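You operate a simulated robot arm through the tools that you are given. There is no shell and no other tool. Be economical: measure what you need, move in short steps, check, and stop when the job is done.

You run a simulated robot arm. Do the job below in one go: nothing can be reset, and whatever is moved stays where it is left.

TASK
Stack the blue bearing from the top of the ring bench on top of the red bearing. Put the brown small box from the top of the ring bench on the green cover and the green small box on the top of the step plate. Put the step cloth on the steel tray. Fetch the black brush from the bottom shelf of the wash bench and stand it on the top of the steel table. Put the grey crate on the top of the cooling bench away on the low shelf of the ring rack. Do these in any order. Set down upright: black brush.

The check looks at the end state, three seconds after you hand in, the way a careful person would. Anything else that was tipped, shoved, dropped, spilled or broken makes it a failure. Lids that push on must go on centred and level and be pressed home; caps that screw on are set level and turned clockwise until they are tight. Flat cloth is picked up by pressing the open fingertips on it (5 to 10 N) and closing them slowly along it; thin cloth reads only 2 to 8 mm in the jaws.

THE ROBOT
A 6-joint arm with a two-finger gripper on a trunk, on a base that drives. Base frame: it is fixed to the floor where the robot stands at the start and does not move with it; the origin is under the middle of the robot, x ahead of it, y to its left, z up; the surface under the hand at the start is at about z = 700. Units: mm, rad, N and s.
Its first joint turns from -2.897 to 2.897 rad. Places, roughly: bearing [750, -250, 750]; black brush (5x5x12 cm) [-700, -4100, 200]; green cover [1000, -500, 750]; grey crate [-750, -6500, 1000]; low shelf of the ring rack [1300, 1700, 200]; small box [1000, -250, 750]; steel tray (36x19x10 cm) [-3600, -2400, 900]; step cloth (11x7x3 cm) [700, -1700, 500]; top of the steel table (20x15 cm) [680, 560, 860]; top of the step plate [700, -1600, 500]. Payload 2.45 kg.
The tool frame sits at the grasp point between the pads (the TCP): z along the fingers, y along the line on which they close. The tips reach 20 mm beyond it. The gripper opens to 140 mm. The gripper's body begins 168 mm behind the TCP.
Orientation is told as [roll, pitch, yaw] about the base's x, y, z axes, in that order, counted from this pose: with the fingers straight down and closing along the base's y, the tool's x points along the base's -x, its y along +y and its z along -z.

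THE INTERFACE
- The arm moves only by the tool arm_command. Its argument "targets" is a list of rows, each an object (a shift or turn left out is 0, a gripper value left out holds the last) with "translation": the shift along the tool's x, y, z in mm, a list of three; "rot": the turn, a rotation vector about the tool's x, y, z in rad, a list of three; "grip": the opening, from 0 (shut) to 1 (fully open). In form: [{"translation": [x, y, z], "rot": [ax, ay, az], "grip": grip}, ...]. A call has 1 to 20 rows; each row is the pose to reach, as a shift and turn from the pose commanded when the call began, along the tool's axes at that moment. Each row takes 0.2 s and may step no farther than 50 mm and 0.15 rad from the row before; otherwise, or with a gripper value out of range, the whole call is refused. Where a pose cannot be reached the arm comes as near as it can. A force on the tool above 40 N (or 10 N above the force at the start of the call, whichever is more), or a blocked arm, ends the call early, and 0.2 s more pass. Each finger travels about 45 mm/s and halts on what it meets, pressing with about 39 N; the grip force reading is that of the motor and also rises with nothing between the fingers. The clock runs only during rows and for 0.2 s after the last one: add rows that repeat a pose to give the fingers time. The reply holds the time, the measured pose of the TCP, the force on the tool along the base axes, the opening and the grip force, in the units named above and with some noise, with the torque about the TCP (base axes, N m) and any sound that the robot's microphone picked up.
- Cameras (640 x 400 px; columns grow to the right, rows downward): "scene" is now at [-95.6, 173, 1146.4]; the picture's right is [-0.02, -1.00, 0.00], its down [-0.28, 0.01, -0.96] and it looks along [0.96, -0.02, -0.28] (base axes); focal length 266 px, centre (320, 200). "wrist" rides on the gripper at [78, 11, -209] in the tool frame; the picture's right is [-0.14, 0.99, 0.00], its down [-0.92, -0.13, -0.37] and it looks along [-0.36, -0.05, 0.93] (tool axes); focal length 280 px, centre (320, 200). There is no depth. A picture from a camera that has moved, and an enlarged one, comes with that camera's place and axes in the base frame and with its lens.
- capture(camera): a new picture of that camera. No time passes.
- roll_base(legs): drives the robot by 1 to 6 legs, each [ahead, left, turn to the left] in mm, mm and rad, along the robot's own axes; the way and the turn of a leg run together, so that a leg with both is an arc; at most 1500 mm and 3.142 rad a leg. The arm and the cameras ride along, it lands a little off, and it stops where it bumps. It gives what a move gives.
- head_to(pan, tilt): turns the head with the scene camera to pan (to the left, within 2.496 rad either way) and tilt (down, from -0.506 to 1.204), counted from straight ahead of the robot. It gives what a move gives.
- zoom(camera, box): a new picture of the part [left, top, right, bottom] of that camera's present view, enlarged. No time passes.
- close_job(): hands the job in; it is judged then, once.

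Go step by step. Nothing tells you exact positions but the pictures and the camera data: compare them with the known pose of the tool, close in by small moves and look again before you grip or let go. The budget is 186 turns and 164 pictures, counting those below and the enlarged ones. Unless the task says otherwise, let go and move clear before handing in.

The tools are called after "Call:" as a command line: name --argument value ..., lists and objects as JSON in quotes. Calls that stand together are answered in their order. arm_command: Moves the arm, as the interface text tells. Its arguments: {"type":"object","properties":{"targets":{"type":"array"}},"required":["targets"]} The other tools are called the same way: roll_base (legs) drives the base; head_to (pan, tilt) turns the head that bears the scene camera; capture (camera) takes a picture; zoom (camera, box) takes an enlarged picture of a part of a camera's view; close_job () hands the job in.

At the start:

```text
clock: 0.0
tool_pos: [621.3, 137.3, 1158.8]
tool_rot: [0.0, -0.001, 0.001]
contact_force: [-0.4, 0.2, 0.4]
torque: [0.0, 0.03, 0.0]
grip_width: 140.1
gripper_force: 0.1
robot x, y, heading: [-0.3, -3.2, 0.001]
head pan, tilt: [-0.021, 0.279]
```

scene: 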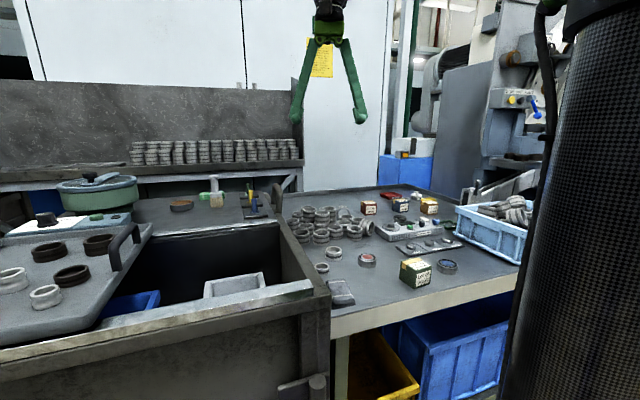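
wrist: 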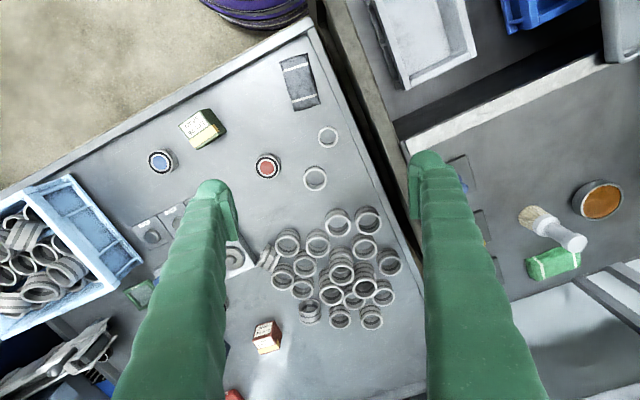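

The ring bench lies ahead with the blue and red bearings, the green-and-yellow box and two or more brown boxes. I'll enlarge the views to tell them apart and find the green cover.

Call:
zoom --camera "scene" --box '[280, 170, 540, 310]'

Call:
zoom --camera "wrist" --box '[100, 80, 360, 240]'

```text
2.46 times, centred on (410, 240) of scene
camera zoom: at [-95.6, 173.0, 1146.4], right [-0.02, -1.0, 0.0], down [-0.28, 0.01, -0.96], along [0.96, -0.02, -0.28], focal length 655 px, centre (98, 102)
```

zoom: 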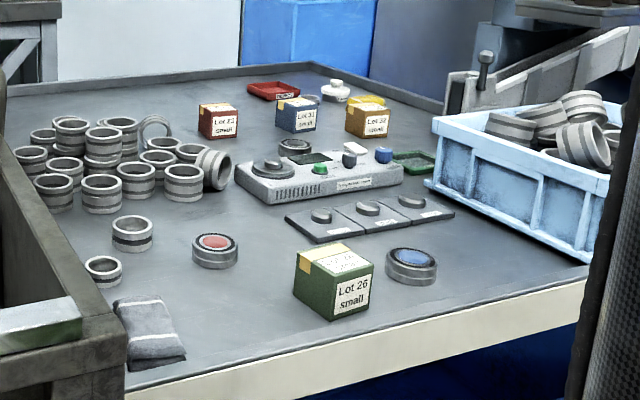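

```text
2.46 times, centred on (230, 160) of wrist
camera zoom: at [544.5, 147.5, 1367.5], right [0.14, 0.99, 0.0], down [0.92, -0.13, 0.37], along [0.36, -0.05, -0.93], focal length 690 px, centre (542, 298)
```

zoom: 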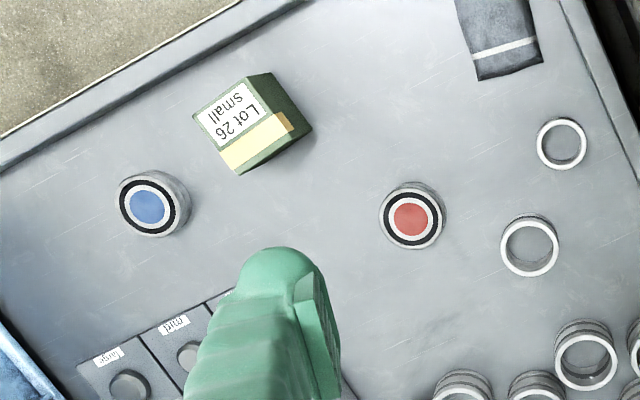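

The targets are clear: red and blue bearings near the front, the green box (Lot 26) near the edge, the brown box (Lot 32) at the back with the green cover in front of it. I'll look right and around before driving.

Call:
head_to --pan -1.3 --tilt 0.5

Call:
capture --camera "scene"

```text
clock: 1.4
tool_pos: [622.4, 136.4, 1158.6]
tool_rot: [0.0, 0.0, 0.0]
contact_force: [0.2, 0.0, -1.0]
torque: [0.01, 0.0, -0.02]
grip_width: 140.0
gripper_force: 0.0
robot x, y, heading: [-1.9, 3.6, 0.002]
head pan, tilt: [-1.3, 0.499]
```

```text
159 pictures are left
camera scene: at [-164.6, 87.2, 1126.0], right [-0.96, -0.27, 0.0], down [-0.13, 0.46, -0.88], along [0.24, -0.85, -0.48], focal length 266 px, centre (320, 200)
```

scene: 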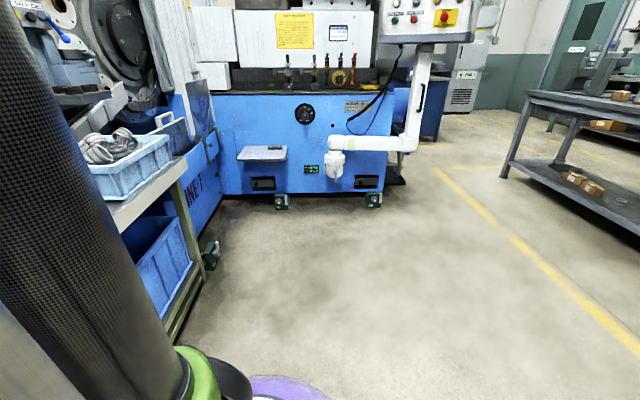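

Call:
zoom --camera "scene" --box '[220, 120, 320, 190]'

Call:
zoom --camera "scene" --box '[380, 0, 640, 240]'

Call:
head_to --pan -2.3 --tilt 0.3

Call:
capture --camera "scene"

Call:
head_to --pan 1.2 --tilt 0.5

Call:
capture --camera "scene"

```text
5.71 times, centred on (270, 155) of scene
camera zoom: at [-164.6, 87.2, 1126.0], right [-0.96, -0.27, 0.0], down [-0.13, 0.46, -0.88], along [0.24, -0.85, -0.48], focal length 1521 px, centre (606, 457)
```

zoom: 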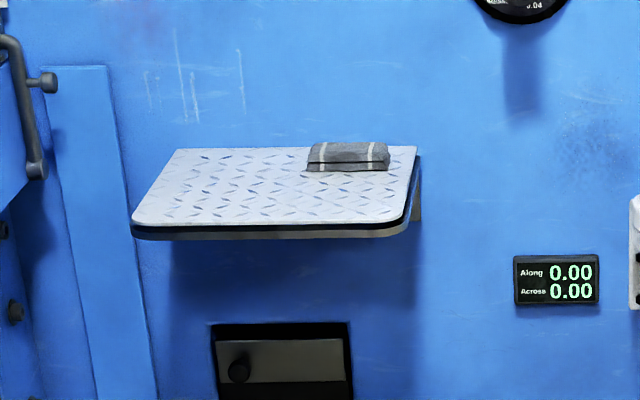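

```text
1.67 times, centred on (510, 120) of scene
camera zoom: at [-164.6, 87.2, 1126.0], right [-0.96, -0.27, 0.0], down [-0.13, 0.46, -0.88], along [0.24, -0.85, -0.48], focal length 444 px, centre (3, 333)
```

zoom: 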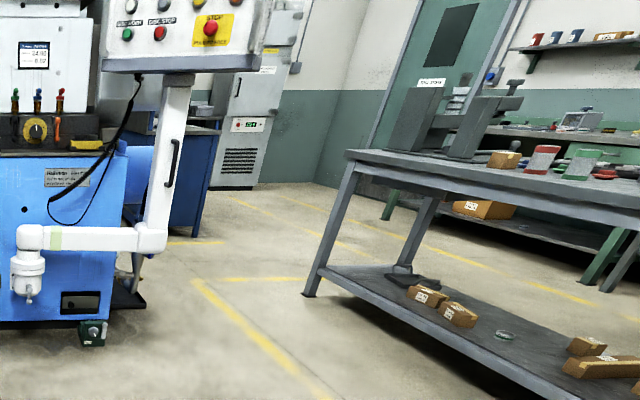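

```text
clock: 2.7
tool_pos: [622.8, 136.6, 1158.8]
tool_rot: [0.0, -0.001, -0.001]
contact_force: [-0.5, 0.2, 0.2]
torque: [0.02, 0.01, -0.01]
grip_width: 139.7
gripper_force: 0.0
robot x, y, heading: [3.0, 0.1, -0.003]
head pan, tilt: [-2.3, 0.3]
```

```text
156 pictures are left
camera scene: at [-251.1, 105.2, 1144.4], right [-0.75, 0.67, 0.0], down [0.2, 0.22, -0.96], along [-0.64, -0.71, -0.3], focal length 266 px, centre (320, 200)
```

scene: 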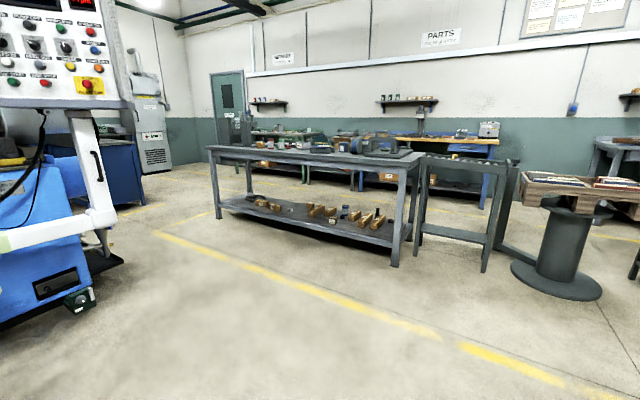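

```text
clock: 5.7
tool_pos: [620.8, 137.1, 1159.0]
tool_rot: [-0.001, -0.001, 0.001]
contact_force: [0.4, 0.1, -0.2]
torque: [0.0, -0.03, -0.02]
grip_width: 139.9
gripper_force: 0.2
robot x, y, heading: [-1.0, -0.6, 0.001]
head pan, tilt: [1.201, 0.499]
```

```text
155 pictures are left
camera scene: at [-156.0, 259.7, 1125.9], right [0.93, -0.36, 0.0], down [-0.17, -0.45, -0.88], along [0.32, 0.82, -0.48], focal length 266 px, centre (320, 200)
```

scene: 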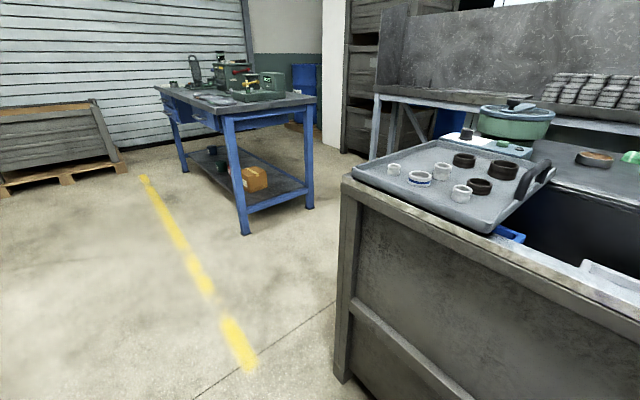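

The step plate with the folded cloth is on the blue machine to the right; the blue workbench with the shelf is the ring rack area to the left. I'll now drive to a spot facing the ring bench, where all of its objects are in reach.

Call:
roll_base --legs '[[100, -500, 0], [0, 0, 0.298], [130, 0, 0]]'

Call:
head_to --pan 0.0 --tilt 0.6

Call:
capture --camera "scene"

Call:
capture --camera "wrist"

```text
clock: 10.5
tool_pos: [778.6, -157.0, 1158.6]
tool_rot: [0.0, 0.0, 0.291]
contact_force: [0.7, -0.4, -0.4]
torque: [-0.01, 0.0, -0.03]
grip_width: 140.0
gripper_force: 0.0
robot x, y, heading: [227.4, -469.4, 0.293]
head pan, tilt: [1.201, 0.499]
```

```text
clock: 11.9
tool_pos: [779.2, -157.8, 1158.3]
tool_rot: [0.0, 0.0, 0.292]
contact_force: [-0.1, 0.4, 1.0]
torque: [-0.03, 0.01, -0.03]
grip_width: 140.0
gripper_force: 0.0
robot x, y, heading: [225.3, -464.2, 0.293]
head pan, tilt: [0.0, 0.6]
```

```text
154 pictures are left
camera scene: at [77.0, -328.6, 1116.9], right [0.29, -0.96, 0.0], down [-0.54, -0.16, -0.83], along [0.79, 0.24, -0.56], focal length 266 px, centre (320, 200)
```

scene: 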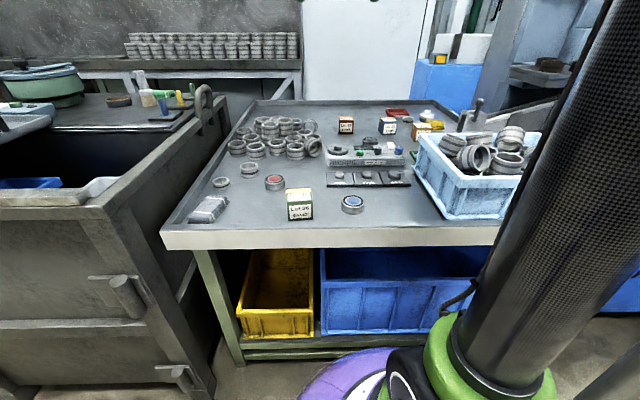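

```text
153 pictures are left
camera wrist: at [702.8, -169.9, 1367.5], right [-0.15, 0.99, 0.0], down [0.92, 0.14, 0.37], along [0.36, 0.06, -0.93], focal length 280 px, centre (320, 200)
```

wrist: 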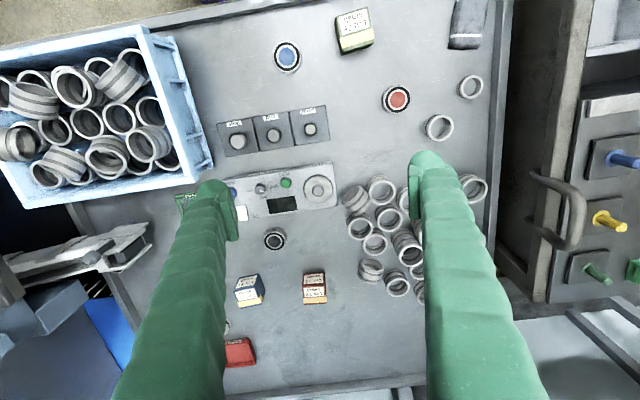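

My position agrees in two views: blue bearing about [645, -244], red about [693, 0], tops near z 722. I'll lower the hand above the blue bearing.

Call:
arm_command --targets '[{"translation": [21.8, -6.4, 38.6], "grip": 0.7}, {"translation": [43.6, -12.8, 77.2]}, {"translation": [65.4, -19.2, 115.8]}, {"translation": [87.2, -25.6, 154.4]}, {"translation": [109, -32, 193]}, {"translation": [130.8, -38.4, 231.6]}, {"translation": [152.4, -45, 270]}, {"translation": [152.4, -45, 270]}]'

Call:
capture --camera "wrist"

```text
clock: 13.7
tool_pos: [646.5, -243.1, 889.0]
tool_rot: [0.0, 0.0, 0.292]
contact_force: [-0.5, 0.2, -0.3]
torque: [0.01, -0.02, 0.02]
grip_width: 97.9
gripper_force: 0.0
robot x, y, heading: [221.9, -469.5, 0.289]
head pan, tilt: [0.0, 0.6]
```

```text
152 pictures are left
camera wrist: at [570.5, -255.8, 1097.7], right [-0.15, 0.99, 0.0], down [0.92, 0.14, 0.37], along [0.36, 0.06, -0.93], focal length 280 px, centre (320, 200)
```

wrist: 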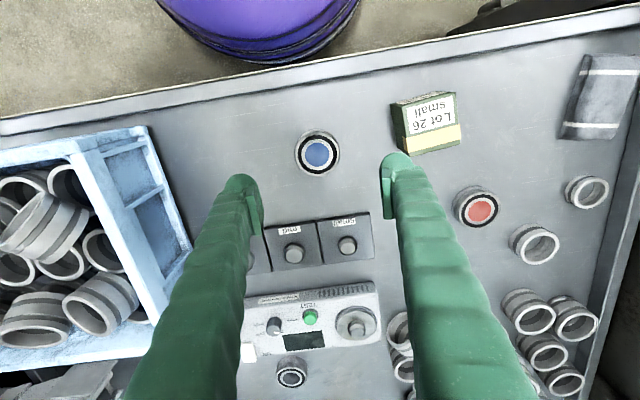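

Call:
arm_command --targets '[{"translation": [0, -1, 45]}, {"translation": [0, -1, 90]}, {"translation": [0, -1, 130]}, {"translation": [0, -1, 150]}, {"translation": [0, -1, 150]}]'

Call:
capture --camera "wrist"

```text
clock: 14.9
tool_pos: [646.0, -245.6, 738.1]
tool_rot: [0.0, 0.0, 0.292]
contact_force: [0.0, -0.6, -0.4]
torque: [-0.02, 0.01, -0.01]
grip_width: 98.0
gripper_force: 0.0
robot x, y, heading: [223.2, -466.4, 0.29]
head pan, tilt: [0.0, 0.6]
```

```text
151 pictures are left
camera wrist: at [569.6, -257.8, 947.1], right [-0.15, 0.99, 0.0], down [0.92, 0.14, 0.37], along [0.36, 0.06, -0.93], focal length 280 px, centre (320, 200)
```

wrist: 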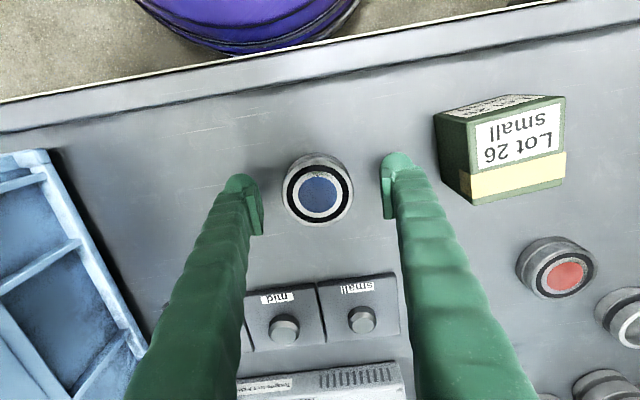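

Call:
arm_command --targets '[{"translation": [-2, 0, 6]}, {"translation": [-2, 0, 10]}, {"translation": [-2, 0, 13]}, {"translation": [-2, 0, 15]}]'

```text
clock: 15.9
tool_pos: [648.6, -245.6, 722.6]
tool_rot: [-0.002, -0.001, 0.291]
contact_force: [0.1, 0.4, 0.1]
torque: [-0.04, 0.0, 0.04]
grip_width: 98.0
gripper_force: 0.0
robot x, y, heading: [226.1, -467.0, 0.291]
head pan, tilt: [0.0, 0.6]
```

Call:
arm_command --targets '[{"grip": 0.5}, {"grip": 0.38}, {"grip": 0.36}, {"grip": 0.36}, {"grip": 0.36}]'

Call:
capture --camera "wrist"

```text
clock: 17.1
tool_pos: [647.0, -244.8, 723.1]
tool_rot: [0.0, -0.002, 0.291]
contact_force: [-0.2, 0.1, 1.7]
torque: [-0.02, 0.0, -0.04]
grip_width: 60.5
gripper_force: 39.0
robot x, y, heading: [217.9, -466.5, 0.292]
head pan, tilt: [0.0, 0.6]
```

```text
150 pictures are left
camera wrist: at [571.8, -257.7, 932.1], right [-0.15, 0.99, 0.0], down [0.92, 0.14, 0.37], along [0.36, 0.06, -0.93], focal length 280 px, centre (320, 200)
```

wrist: 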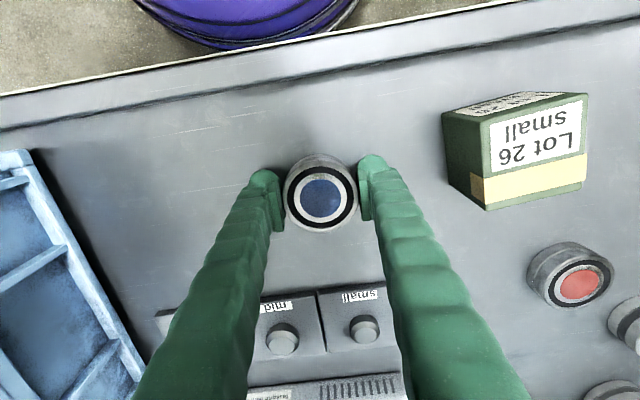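

Call:
arm_command --targets '[{"translation": [0, 0, -20]}, {"translation": [0, 0, -65]}, {"translation": [0, 0, -110]}, {"translation": [-20, 40, -110]}, {"translation": [-40, 80, -110]}, {"translation": [-60, 120, -110]}, {"translation": [-80, 160, -110]}, {"translation": [-100, 200, -110]}, {"translation": [-114.6, 221.4, -110]}, {"translation": [-114.6, 221.4, -110]}]'

Call:
capture --camera "wrist"

```text
clock: 19.3
tool_pos: [694.7, 1.3, 833.2]
tool_rot: [0.0, 0.0, 0.292]
contact_force: [0.4, -0.9, -2.4]
torque: [0.05, -0.01, -0.03]
grip_width: 60.5
gripper_force: 39.1
robot x, y, heading: [222.6, -468.1, 0.293]
head pan, tilt: [0.0, 0.6]
```

```text
149 pictures are left
camera wrist: at [618.1, -12.1, 1041.9], right [-0.15, 0.99, 0.0], down [0.92, 0.14, 0.37], along [0.36, 0.06, -0.93], focal length 280 px, centre (320, 200)
```

wrist: 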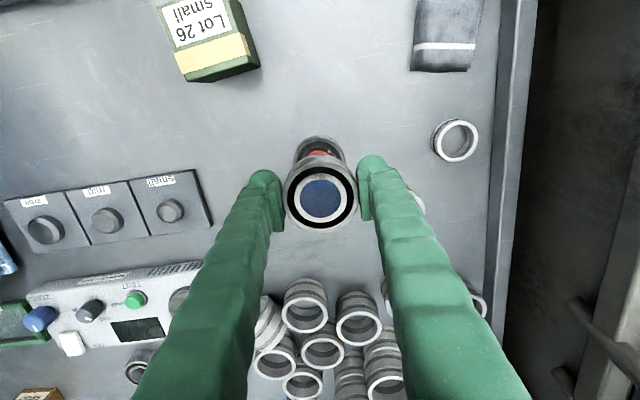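

Call:
zoom --camera "wrist" --box '[270, 125, 370, 240]'

```text
3.48 times, centred on (320, 182) of wrist
camera zoom: at [618.1, -12.1, 1041.9], right [-0.15, 0.99, 0.0], down [0.92, 0.14, 0.37], along [0.36, 0.06, -0.93], focal length 975 px, centre (320, 261)
```

zoom: 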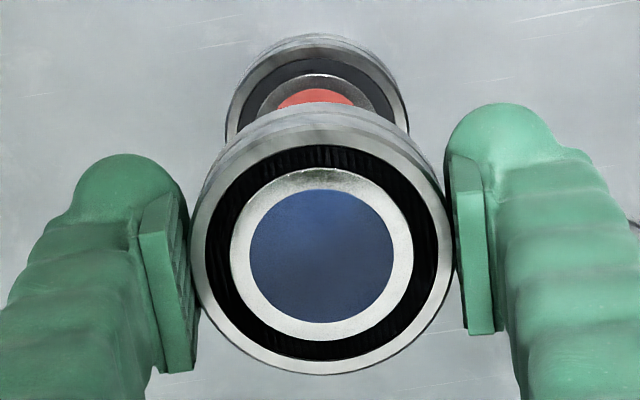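

Call:
arm_command --targets '[{"translation": [2.3, -0.7, 35]}, {"translation": [2.3, -0.7, 60]}, {"translation": [2.3, -0.7, 75]}, {"translation": [2.3, -0.7, 75]}]'

Call:
zoom --camera "wrist" --box '[270, 125, 370, 240]'

Call:
zoom --camera "scene" --box '[210, 130, 340, 230]'

```text
clock: 20.3
tool_pos: [692.8, -1.5, 757.1]
tool_rot: [-0.001, 0.0, 0.293]
contact_force: [0.3, -0.1, -2.5]
torque: [0.02, 0.02, -0.02]
grip_width: 60.4
gripper_force: 39.3
robot x, y, heading: [224.1, -464.2, 0.289]
head pan, tilt: [0.0, 0.6]
```

```text
3.48 times, centred on (320, 182) of wrist
camera zoom: at [616.2, -13.4, 966.6], right [-0.15, 0.99, 0.0], down [0.92, 0.14, 0.37], along [0.36, 0.06, -0.93], focal length 975 px, centre (320, 261)
```

zoom: 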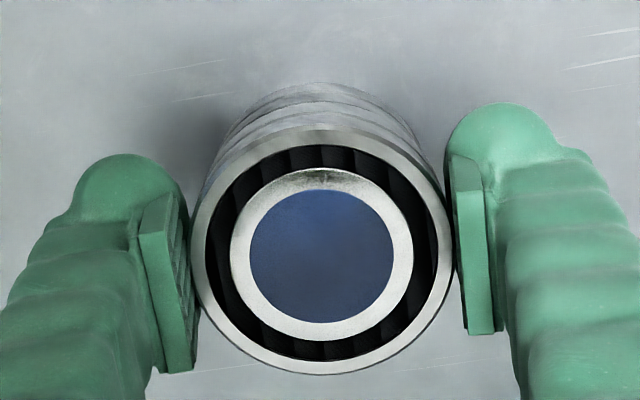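

```text
4.00 times, centred on (275, 180) of scene
camera zoom: at [77.1, -328.5, 1116.9], right [0.29, -0.96, 0.0], down [-0.54, -0.16, -0.82], along [0.79, 0.24, -0.57], focal length 1065 px, centre (500, 280)
```

zoom: 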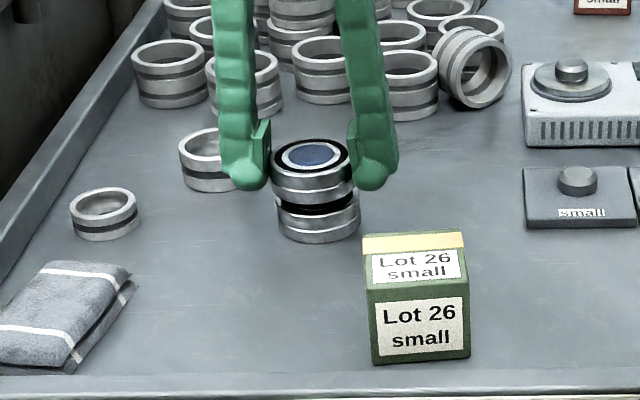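

Call:
arm_command --targets '[{"translation": [0, -0.8, 2]}, {"translation": [0, -0.8, 4]}, {"translation": [0, -0.8, 6]}]'

Call:
zoom --camera "scene" --box '[250, 150, 320, 200]'

```text
clock: 21.1
tool_pos: [692.1, -0.9, 751.8]
tool_rot: [0.001, 0.0, 0.291]
contact_force: [-0.2, -1.0, -2.8]
torque: [0.01, 0.01, -0.02]
grip_width: 60.5
gripper_force: 39.3
robot x, y, heading: [224.9, -465.6, 0.29]
head pan, tilt: [0.0, 0.6]
```

```text
8.00 times, centred on (285, 175) of scene
camera zoom: at [77.1, -328.5, 1116.9], right [0.29, -0.96, 0.0], down [-0.54, -0.16, -0.82], along [0.79, 0.24, -0.57], focal length 2129 px, centre (600, 400)
```

zoom: 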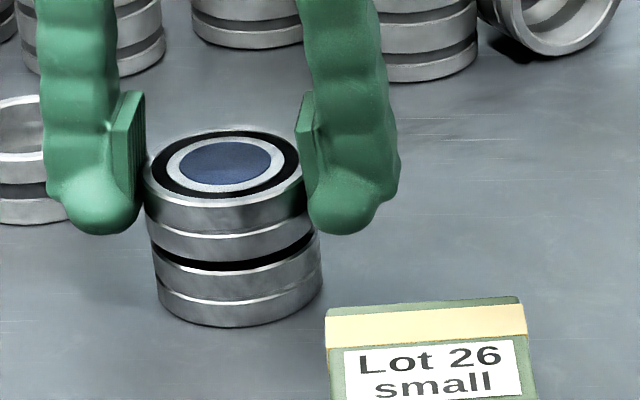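

Call:
arm_command --targets '[{"translation": [0, -1.5, 1]}, {"translation": [0, -1.5, 2]}, {"translation": [0, -1.5, 3]}]'

Call:
zoom --camera "scene" --box '[250, 150, 320, 200]'

```text
clock: 21.9
tool_pos: [693.0, -4.4, 748.1]
tool_rot: [0.0, 0.0, 0.291]
contact_force: [-0.5, 0.4, -2.5]
torque: [0.0, 0.01, -0.03]
grip_width: 60.4
gripper_force: 39.4
robot x, y, heading: [225.2, -464.4, 0.291]
head pan, tilt: [0.0, 0.6]
```

```text
8.00 times, centred on (285, 175) of scene
camera zoom: at [77.1, -328.5, 1116.9], right [0.29, -0.96, 0.0], down [-0.54, -0.16, -0.82], along [0.79, 0.24, -0.57], focal length 2129 px, centre (600, 400)
```

zoom: 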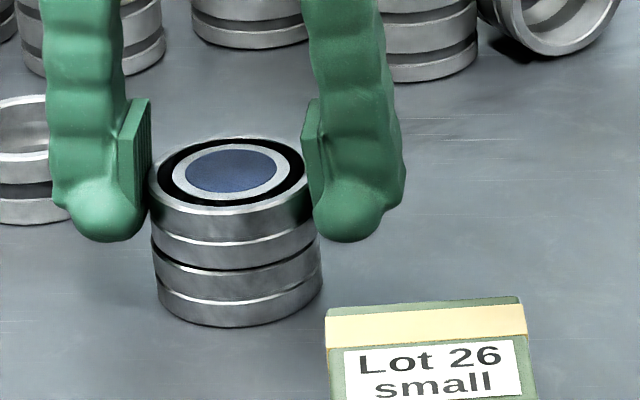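

Call:
arm_command --targets '[{"translation": [0, 0, 0.7]}, {"translation": [0, 0, 1.4]}]'

Call:
zoom --camera "scene" --box '[250, 150, 320, 200]'

```text
clock: 22.5
tool_pos: [693.1, -3.1, 747.6]
tool_rot: [0.001, 0.001, 0.291]
contact_force: [0.0, -0.3, -3.0]
torque: [0.01, 0.03, -0.01]
grip_width: 60.3
gripper_force: 38.9
robot x, y, heading: [223.7, -467.2, 0.296]
head pan, tilt: [0.0, 0.6]
```

```text
8.00 times, centred on (285, 175) of scene
camera zoom: at [77.1, -328.5, 1116.9], right [0.29, -0.96, 0.0], down [-0.54, -0.16, -0.82], along [0.79, 0.24, -0.57], focal length 2129 px, centre (600, 400)
```

zoom: 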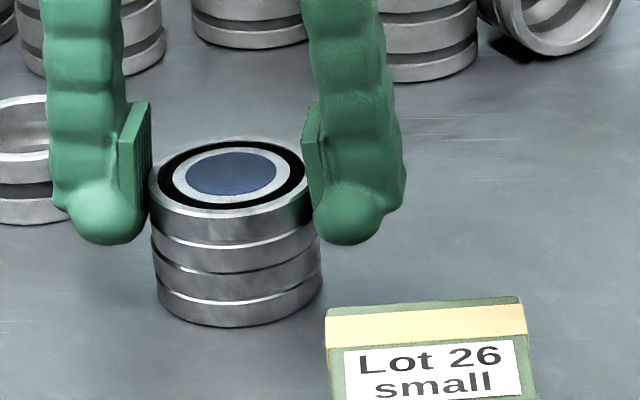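

Call:
arm_command --targets '[{"translation": [0, 0, 0.6]}, {"translation": [0, 0, 1.2]}]'

```text
clock: 23.1
tool_pos: [692.6, -2.7, 745.8]
tool_rot: [0.0, 0.001, 0.293]
contact_force: [0.4, -0.6, 5.7]
torque: [0.0, -0.01, -0.01]
grip_width: 60.6
gripper_force: 38.9
robot x, y, heading: [224.7, -466.8, 0.29]
head pan, tilt: [0.0, 0.6]
```

Contact: the blue bearing rests on the red. I'll open and rise.

Call:
arm_command --targets '[{"grip": 0.45}, {"grip": 0.55}, {"grip": 0.65}, {"translation": [0, 0, -10]}, {"translation": [0, 0, -50]}, {"translation": [0, 0, -100]}, {"translation": [0, 0, -150]}, {"translation": [0, 0, -150]}]'

Call:
capture --camera "wrist"

Call:
zoom --camera "scene" --box '[250, 150, 320, 200]'

Call:
zoom --camera "scene" --box '[320, 95, 480, 200]'

```text
clock: 24.9
tool_pos: [691.9, -2.2, 896.1]
tool_rot: [-0.001, 0.0, 0.292]
contact_force: [-0.1, -0.9, -0.5]
torque: [0.02, 0.02, -0.02]
grip_width: 91.1
gripper_force: 0.1
robot x, y, heading: [225.3, -465.6, 0.291]
head pan, tilt: [0.0, 0.6]
```

```text
142 pictures are left
camera wrist: at [617.4, -15.6, 1106.5], right [-0.15, 0.99, 0.0], down [0.92, 0.14, 0.37], along [0.36, 0.06, -0.93], focal length 280 px, centre (320, 200)
```

wrist: 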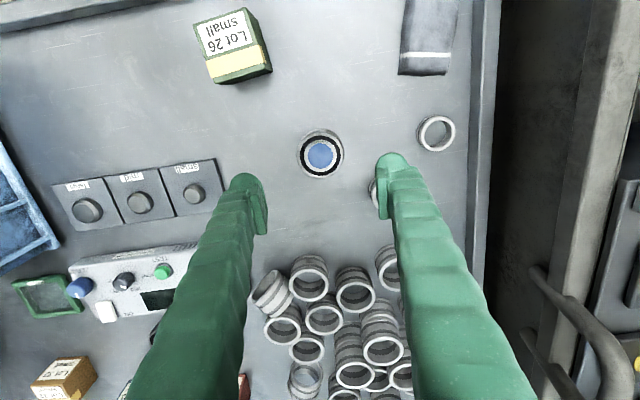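

```text
8.00 times, centred on (285, 175) of scene
camera zoom: at [77.0, -328.6, 1116.9], right [0.29, -0.96, 0.0], down [-0.54, -0.16, -0.82], along [0.79, 0.24, -0.57], focal length 2129 px, centre (600, 400)
```

zoom: 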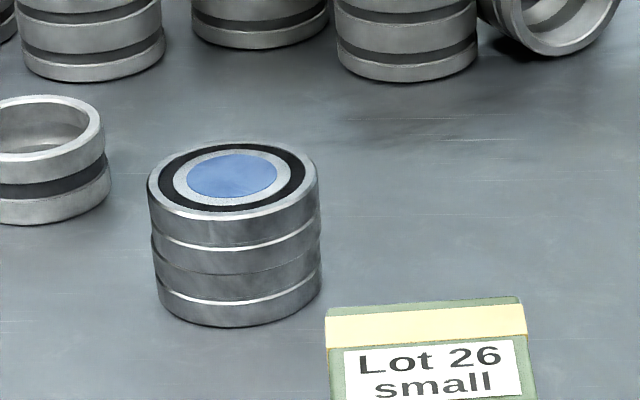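

```text
3.81 times, centred on (400, 148) of scene
camera zoom: at [77.0, -328.6, 1116.9], right [0.29, -0.96, 0.0], down [-0.54, -0.16, -0.82], along [0.79, 0.24, -0.57], focal length 1014 px, centre (15, 400)
```

zoom: 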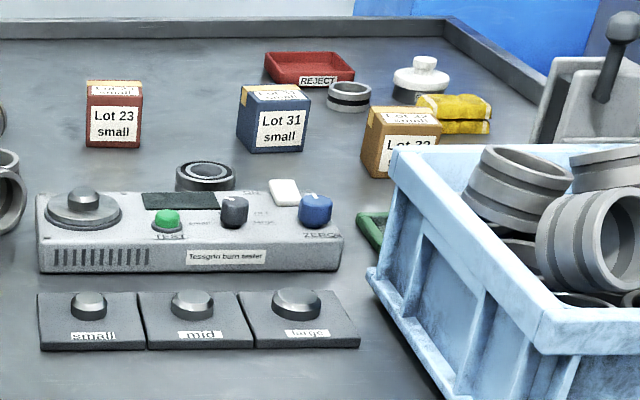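

The stack is good. The brown box (Lot 32) is at the back right, about [1190, -417], and the green cover in front of it; I'll roll a little right and closer, then bring the hand there.

Call:
roll_base --legs '[[0, -140, 0], [45, 0, 0]]'

```text
clock: 26.7
tool_pos: [775.5, -124.9, 896.4]
tool_rot: [-0.001, 0.0, 0.29]
contact_force: [-1.2, -0.6, -0.5]
torque: [0.01, 0.03, -0.01]
grip_width: 90.6
gripper_force: 0.0
robot x, y, heading: [308.3, -588.5, 0.295]
head pan, tilt: [0.0, 0.6]
```

Call:
arm_command --targets '[{"translation": [-21.7, -37.3, -20]}, {"translation": [-43.4, -74.6, -40]}, {"translation": [-65, -112, -40]}, {"translation": [-86.8, -149.3, -40]}, {"translation": [-108.5, -186.6, -40]}, {"translation": [-130, -224, -40]}, {"translation": [-151.7, -261.2, -40]}, {"translation": [-173.4, -298.6, -40]}, {"translation": [-195, -336, -40]}, {"translation": [-216.7, -373.2, -40]}, {"translation": [-216.7, -373.2, -40]}]'

Call:
capture --camera "wrist"

Call:
capture --camera "scene"

```text
clock: 29.1
tool_pos: [1091.2, -419.1, 936.6]
tool_rot: [-0.002, -0.001, 0.292]
contact_force: [1.1, -0.4, -0.4]
torque: [-0.02, 0.02, 0.0]
grip_width: 90.9
gripper_force: 0.0
robot x, y, heading: [308.2, -586.3, 0.298]
head pan, tilt: [0.0, 0.6]
```

```text
139 pictures are left
camera wrist: at [1015.5, -432.0, 1146.5], right [-0.15, 0.99, 0.0], down [0.92, 0.14, 0.37], along [0.36, 0.06, -0.93], focal length 280 px, centre (320, 200)
```

wrist: 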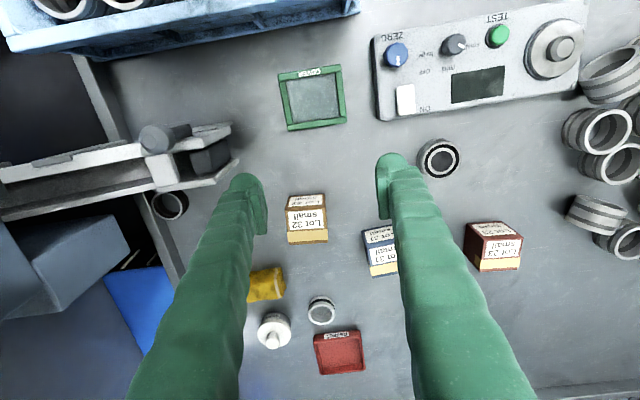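

```text
138 pictures are left
camera scene: at [160.6, -450.3, 1116.9], right [0.29, -0.96, 0.0], down [-0.54, -0.16, -0.82], along [0.79, 0.24, -0.57], focal length 266 px, centre (320, 200)
```

scene: 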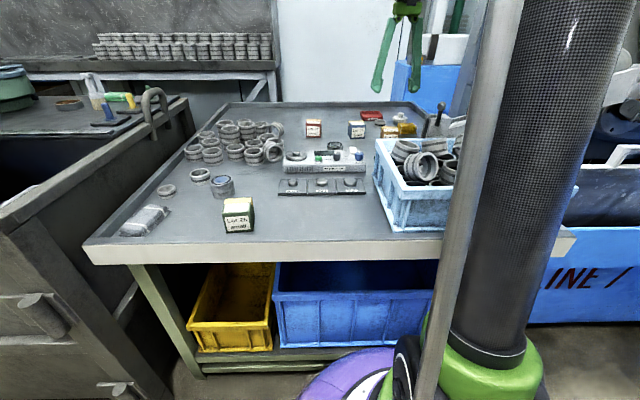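

The brown box top centre is near [1212, -419, 757], a cube of about 58 mm, and the green cover is near [1026, -440]. I'll move over the brown box.

Call:
arm_command --targets '[{"translation": [-40, -12, 0]}, {"translation": [-80, -24, 0]}, {"translation": [-116, -35, 10]}, {"translation": [-116, -35, 50]}, {"translation": [-116, -35, 90]}, {"translation": [-116, -35, 90]}]'

Call:
capture --camera "wrist"

```text
clock: 30.5
tool_pos: [1214.2, -420.3, 847.0]
tool_rot: [0.0, -0.001, 0.292]
contact_force: [0.6, 0.2, 0.3]
torque: [0.0, 0.03, 0.01]
grip_width: 91.4
gripper_force: 0.1
robot x, y, heading: [312.2, -587.2, 0.287]
head pan, tilt: [0.0, 0.6]
```

```text
137 pictures are left
camera wrist: at [1137.5, -432.1, 1056.6], right [-0.15, 0.99, 0.0], down [0.92, 0.14, 0.37], along [0.36, 0.06, -0.93], focal length 280 px, centre (320, 200)
```

wrist: 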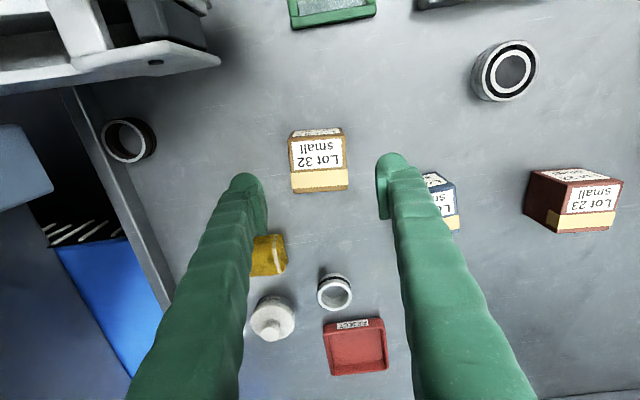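

Call:
arm_command --targets '[{"translation": [2, 0, 45]}, {"translation": [2, 0, 85]}, {"translation": [2, 0, 112]}, {"translation": [2, 0, 112]}]'

Call:
capture --camera "wrist"

```text
clock: 31.5
tool_pos: [1210.9, -420.9, 733.7]
tool_rot: [0.001, -0.002, 0.293]
contact_force: [0.3, 0.4, 0.1]
torque: [0.04, 0.01, -0.03]
grip_width: 91.0
gripper_force: 0.1
robot x, y, heading: [308.1, -588.5, 0.293]
head pan, tilt: [0.0, 0.6]
```

```text
136 pictures are left
camera wrist: at [1135.2, -432.8, 943.8], right [-0.15, 0.99, 0.0], down [0.92, 0.14, 0.37], along [0.36, 0.06, -0.93], focal length 280 px, centre (320, 200)
```

wrist: 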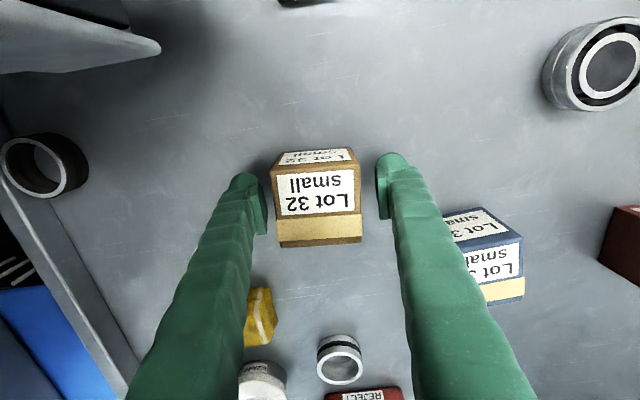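

Call:
arm_command --targets '[{"grip": 0.5}, {"grip": 0.38}, {"grip": 0.36}, {"grip": 0.36}]'

```text
clock: 32.5
tool_pos: [1212.0, -421.5, 734.7]
tool_rot: [0.0, -0.001, 0.291]
contact_force: [0.3, -0.8, 0.8]
torque: [0.0, 0.02, -0.06]
grip_width: 65.0
gripper_force: 38.8
robot x, y, heading: [306.1, -590.9, 0.291]
head pan, tilt: [0.0, 0.6]
```

Call:
arm_command --targets '[{"translation": [0, 0, -20]}, {"translation": [0, 0, -60]}, {"translation": [0, 0, -100]}, {"translation": [0, 0, -130]}, {"translation": [45, 9, -130]}, {"translation": [90, 17, -130]}, {"translation": [135, 26, -130]}, {"translation": [183, 35, -130]}, {"translation": [183, 35, -130]}]'

Call:
capture --camera "wrist"

Call:
zoom --camera "wrist" --box '[230, 100, 410, 260]'

```text
clock: 34.5
tool_pos: [1024.5, -439.3, 865.1]
tool_rot: [-0.001, -0.002, 0.291]
contact_force: [0.0, -0.1, -2.3]
torque: [0.04, -0.02, 0.03]
grip_width: 64.8
gripper_force: 39.4
robot x, y, heading: [307.4, -588.9, 0.295]
head pan, tilt: [0.0, 0.6]
```

```text
135 pictures are left
camera wrist: at [948.4, -452.1, 1073.8], right [-0.15, 0.99, 0.0], down [0.92, 0.14, 0.37], along [0.36, 0.06, -0.93], focal length 280 px, centre (320, 200)
```

wrist: 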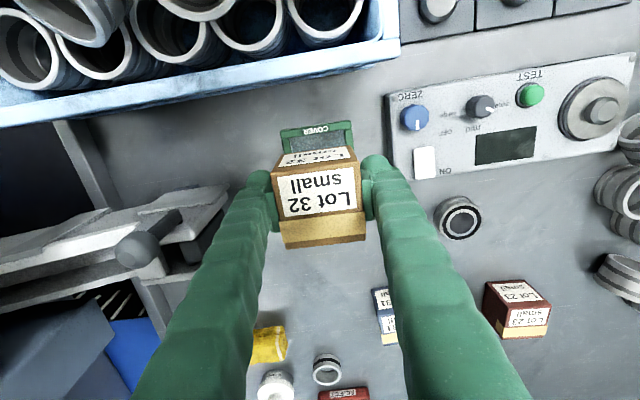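

```text
2.50 times, centred on (320, 180) of wrist
camera zoom: at [948.4, -452.1, 1073.8], right [-0.15, 0.99, 0.0], down [0.92, 0.14, 0.37], along [0.36, 0.06, -0.93], focal length 701 px, centre (320, 250)
```

zoom: 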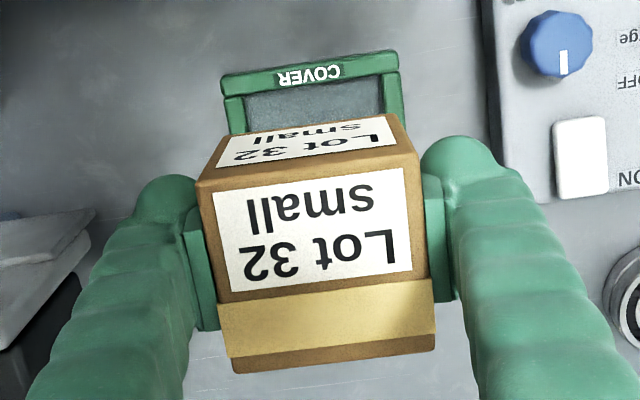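

Call:
arm_command --targets '[{"translation": [-40, 0, 0]}, {"translation": [-75, 0, 0]}, {"translation": [-75, 0, 0]}]'

Call:
zoom --camera "wrist" --box '[240, 20, 400, 120]'

```text
clock: 35.3
tool_pos: [1096.9, -417.5, 864.0]
tool_rot: [0.0, -0.001, 0.291]
contact_force: [0.1, 0.1, -3.0]
torque: [0.0, -0.02, 0.01]
grip_width: 64.8
gripper_force: 39.1
robot x, y, heading: [309.4, -583.7, 0.295]
head pan, tilt: [0.0, 0.6]
```

```text
4.00 times, centred on (320, 70) of wrist
camera zoom: at [1021.3, -429.9, 1073.3], right [-0.15, 0.99, 0.0], down [0.92, 0.14, 0.37], along [0.36, 0.06, -0.93], focal length 1122 px, centre (320, 720)
```

zoom: 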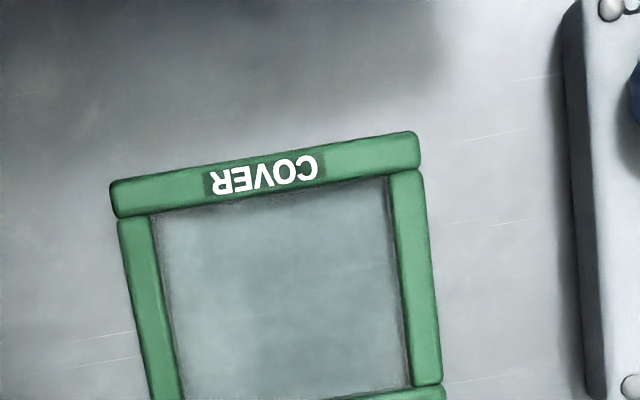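

The cover is a framed plate about 95 by 80 mm centred near [1027, -439]; the box bridges its frame. I'll go back over it and lower nearly to contact.

Call:
arm_command --targets '[{"translation": [37, 0, 0]}, {"translation": [73, 0, 0]}, {"translation": [73, 0, 40]}, {"translation": [73, 0, 80]}, {"translation": [73, 0, 110]}, {"translation": [73, 0, 110]}]'

Call:
zoom --camera "wrist" --box '[230, 100, 410, 260]'

Call:
zoom --camera "scene" --box '[280, 90, 440, 200]'

```text
clock: 36.7
tool_pos: [1028.1, -437.6, 754.5]
tool_rot: [0.0, 0.0, 0.291]
contact_force: [0.2, 0.5, -3.3]
torque: [0.02, 0.02, -0.02]
grip_width: 64.7
gripper_force: 38.7
robot x, y, heading: [308.6, -584.9, 0.295]
head pan, tilt: [0.0, 0.6]
```

```text
2.50 times, centred on (320, 180) of wrist
camera zoom: at [951.8, -450.8, 964.1], right [-0.15, 0.99, 0.0], down [0.92, 0.14, 0.37], along [0.36, 0.06, -0.93], focal length 701 px, centre (320, 250)
```

zoom: 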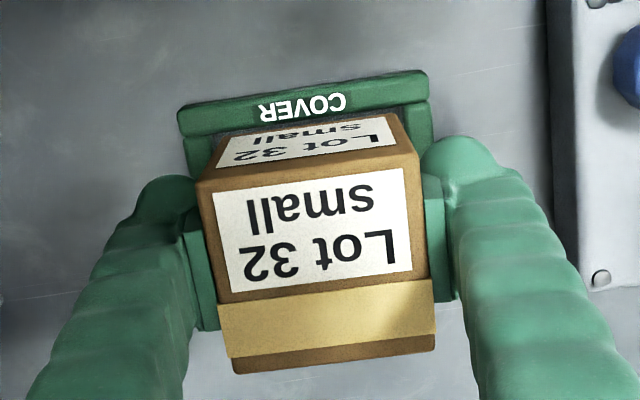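

```text
3.64 times, centred on (360, 145) of scene
camera zoom: at [160.7, -450.3, 1116.9], right [0.29, -0.96, 0.0], down [-0.54, -0.16, -0.82], along [0.79, 0.24, -0.57], focal length 968 px, centre (174, 400)
```

zoom: 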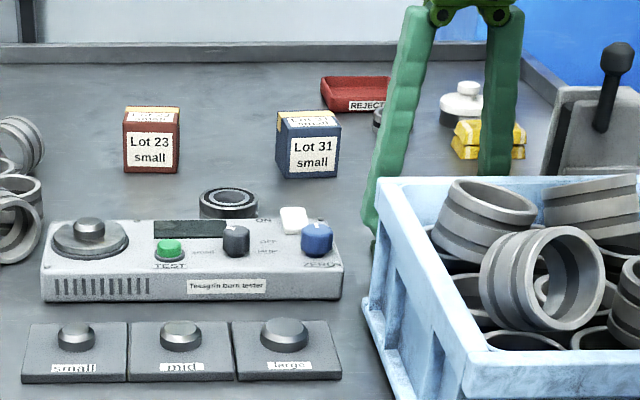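

Call:
arm_command --targets '[{"translation": [3.5, 0, 3]}, {"translation": [3.5, 0, 6]}, {"translation": [3.5, 0, 6]}]'

Call:
zoom --camera "wrist" --box '[270, 110, 370, 170]'

```text
clock: 37.5
tool_pos: [1024.0, -441.1, 749.3]
tool_rot: [-0.001, 0.0, 0.291]
contact_force: [-0.3, 0.1, -3.2]
torque: [-0.01, 0.03, 0.02]
grip_width: 64.7
gripper_force: 39.4
robot x, y, heading: [309.1, -587.6, 0.296]
head pan, tilt: [0.0, 0.6]
```

```text
6.40 times, centred on (320, 140) of wrist
camera zoom: at [948.6, -452.3, 958.0], right [-0.15, 0.99, 0.0], down [0.92, 0.14, 0.37], along [0.36, 0.06, -0.93], focal length 1794 px, centre (320, 584)
```

zoom: 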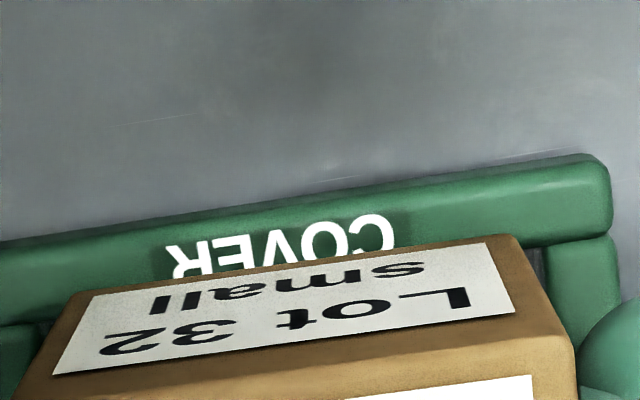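

Call:
arm_command --targets '[{"translation": [0, 0, 1]}, {"translation": [0, 0, 2]}, {"translation": [0, 0, 3]}]'

```text
clock: 38.3
tool_pos: [1024.9, -439.7, 746.3]
tool_rot: [-0.001, 0.002, 0.293]
contact_force: [1.8, 2.0, 11.6]
torque: [0.02, -0.01, 0.04]
grip_width: 64.8
gripper_force: 39.6
robot x, y, heading: [310.9, -586.9, 0.29]
head pan, tilt: [0.0, 0.6]
```

Call:
arm_command --targets '[{"translation": [0, 0, -0.5], "grip": 0.5}, {"translation": [0, 0, -0.5], "grip": 0.56}, {"translation": [0, 0, -0.5], "grip": 0.6}, {"translation": [0, 0, -0.5], "grip": 0.6}, {"translation": [0, 0, -40]}, {"translation": [0, 0, -85]}, {"translation": [0, 0, -130]}, {"translation": [0, 0, -170]}]'

Call:
capture --camera "wrist"

Call:
zoom --camera "wrist" --box '[260, 100, 380, 180]'

```text
clock: 40.1
tool_pos: [1024.4, -441.2, 916.5]
tool_rot: [0.0, 0.0, 0.292]
contact_force: [0.0, 0.4, 0.0]
torque: [-0.02, 0.03, 0.02]
grip_width: 84.0
gripper_force: 0.1
robot x, y, heading: [303.2, -588.8, 0.287]
head pan, tilt: [0.0, 0.6]
```

```text
129 pictures are left
camera wrist: at [948.5, -453.5, 1125.8], right [-0.15, 0.99, 0.0], down [0.92, 0.14, 0.37], along [0.36, 0.06, -0.93], focal length 280 px, centre (320, 200)
```

wrist: 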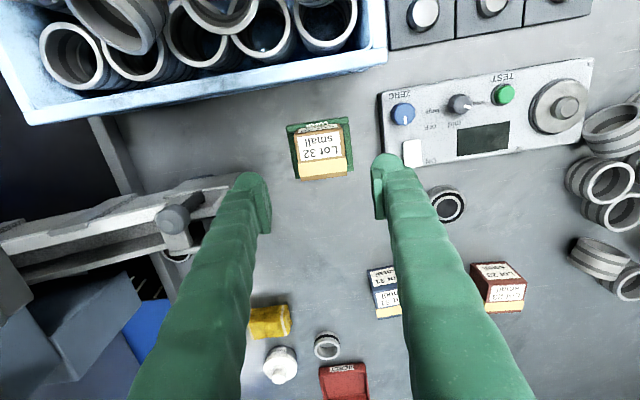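

```text
5.00 times, centred on (320, 140) of wrist
camera zoom: at [948.5, -453.5, 1125.8], right [-0.15, 0.99, 0.0], down [0.92, 0.14, 0.37], along [0.36, 0.06, -0.93], focal length 1402 px, centre (320, 500)
```

zoom: 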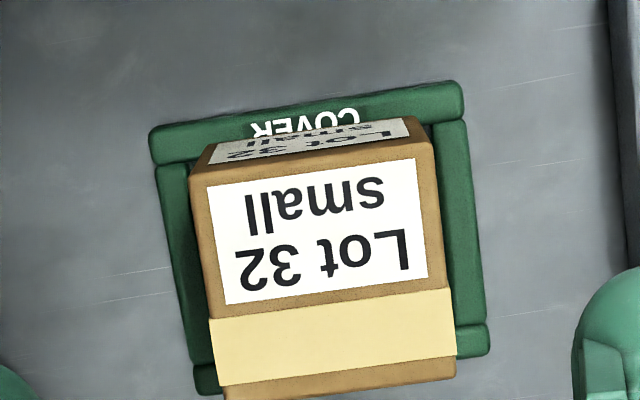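

The brown box sits level on the green cover. Next, the green box (Lot 26) near the bench's front edge.

Call:
arm_command --targets '[{"translation": [10, 12, -40]}, {"translation": [38, 48, -54]}, {"translation": [66, 84, -54]}, {"translation": [94, 120, -54]}, {"translation": [122, 156, -54]}, {"translation": [150, 192, -54]}, {"translation": [178, 228, -54]}, {"translation": [206, 264, -54]}, {"translation": [234, 300, -54]}, {"translation": [262, 336, -54]}, {"translation": [290, 372, -54]}, {"translation": [318, 408, -34]}, {"translation": [331, 428, 0]}, {"translation": [331, 428, 0]}]'

Call:
capture --camera "wrist"

```text
clock: 43.1
tool_pos: [584.2, -124.3, 917.1]
tool_rot: [-0.001, 0.0, 0.292]
contact_force: [0.3, 0.8, 0.6]
torque: [-0.03, -0.04, -0.03]
grip_width: 84.0
gripper_force: 0.0
robot x, y, heading: [306.6, -588.9, 0.291]
head pan, tilt: [0.0, 0.6]
```

```text
127 pictures are left
camera wrist: at [508.4, -137.2, 1125.8], right [-0.15, 0.99, 0.0], down [0.92, 0.14, 0.37], along [0.36, 0.06, -0.93], focal length 280 px, centre (320, 200)
```

wrist: 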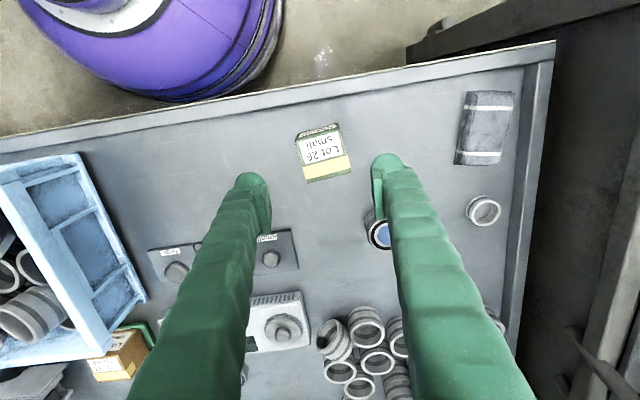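

Call:
arm_command --targets '[{"translation": [-3.7, 3.7, 40], "rot": [0, 0, -0.13], "grip": 0.68}, {"translation": [-3.7, 3.7, 80], "rot": [0, 0, -0.13]}, {"translation": [-3.7, 3.7, 115], "rot": [0, 0, -0.13]}, {"translation": [-3.7, 3.7, 115], "rot": [0, 0, -0.13]}]'

Call:
capture --camera "wrist"

```text
clock: 44.1
tool_pos: [587.0, -121.4, 801.3]
tool_rot: [-0.001, 0.0, 0.421]
contact_force: [-0.6, -0.5, -0.4]
torque: [0.01, 0.01, 0.0]
grip_width: 95.4
gripper_force: 0.0
robot x, y, heading: [308.5, -590.3, 0.292]
head pan, tilt: [0.0, 0.6]
```

```text
126 pictures are left
camera wrist: at [512.8, -143.6, 1010.9], right [-0.28, 0.96, 0.0], down [0.89, 0.26, 0.37], along [0.35, 0.1, -0.93], focal length 280 px, centre (320, 200)
```

wrist: 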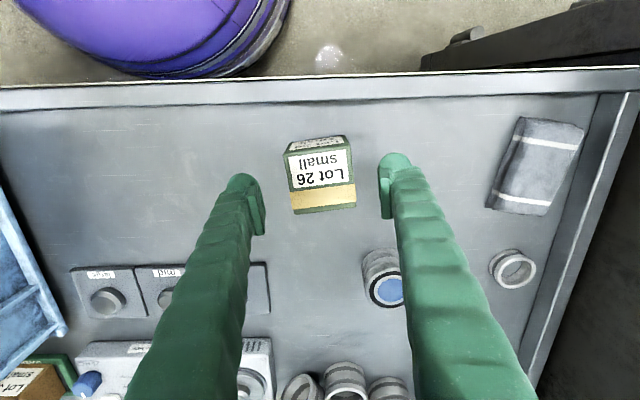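

Call:
arm_command --targets '[{"translation": [0, 0, 35]}, {"translation": [0, 0, 66]}, {"translation": [0, 0, 66]}, {"translation": [0, 0, 66], "grip": 0.5}, {"translation": [0, 0, 66], "grip": 0.4}, {"translation": [0, 0, 66], "grip": 0.38}, {"translation": [0, 0, 66], "grip": 0.38}]'

```text
clock: 45.7
tool_pos: [586.9, -121.1, 736.2]
tool_rot: [0.001, 0.0, 0.421]
contact_force: [0.3, -0.4, 0.3]
torque: [-0.01, 0.02, -0.01]
grip_width: 64.5
gripper_force: 38.8
robot x, y, heading: [309.7, -585.6, 0.295]
head pan, tilt: [0.0, 0.6]
```

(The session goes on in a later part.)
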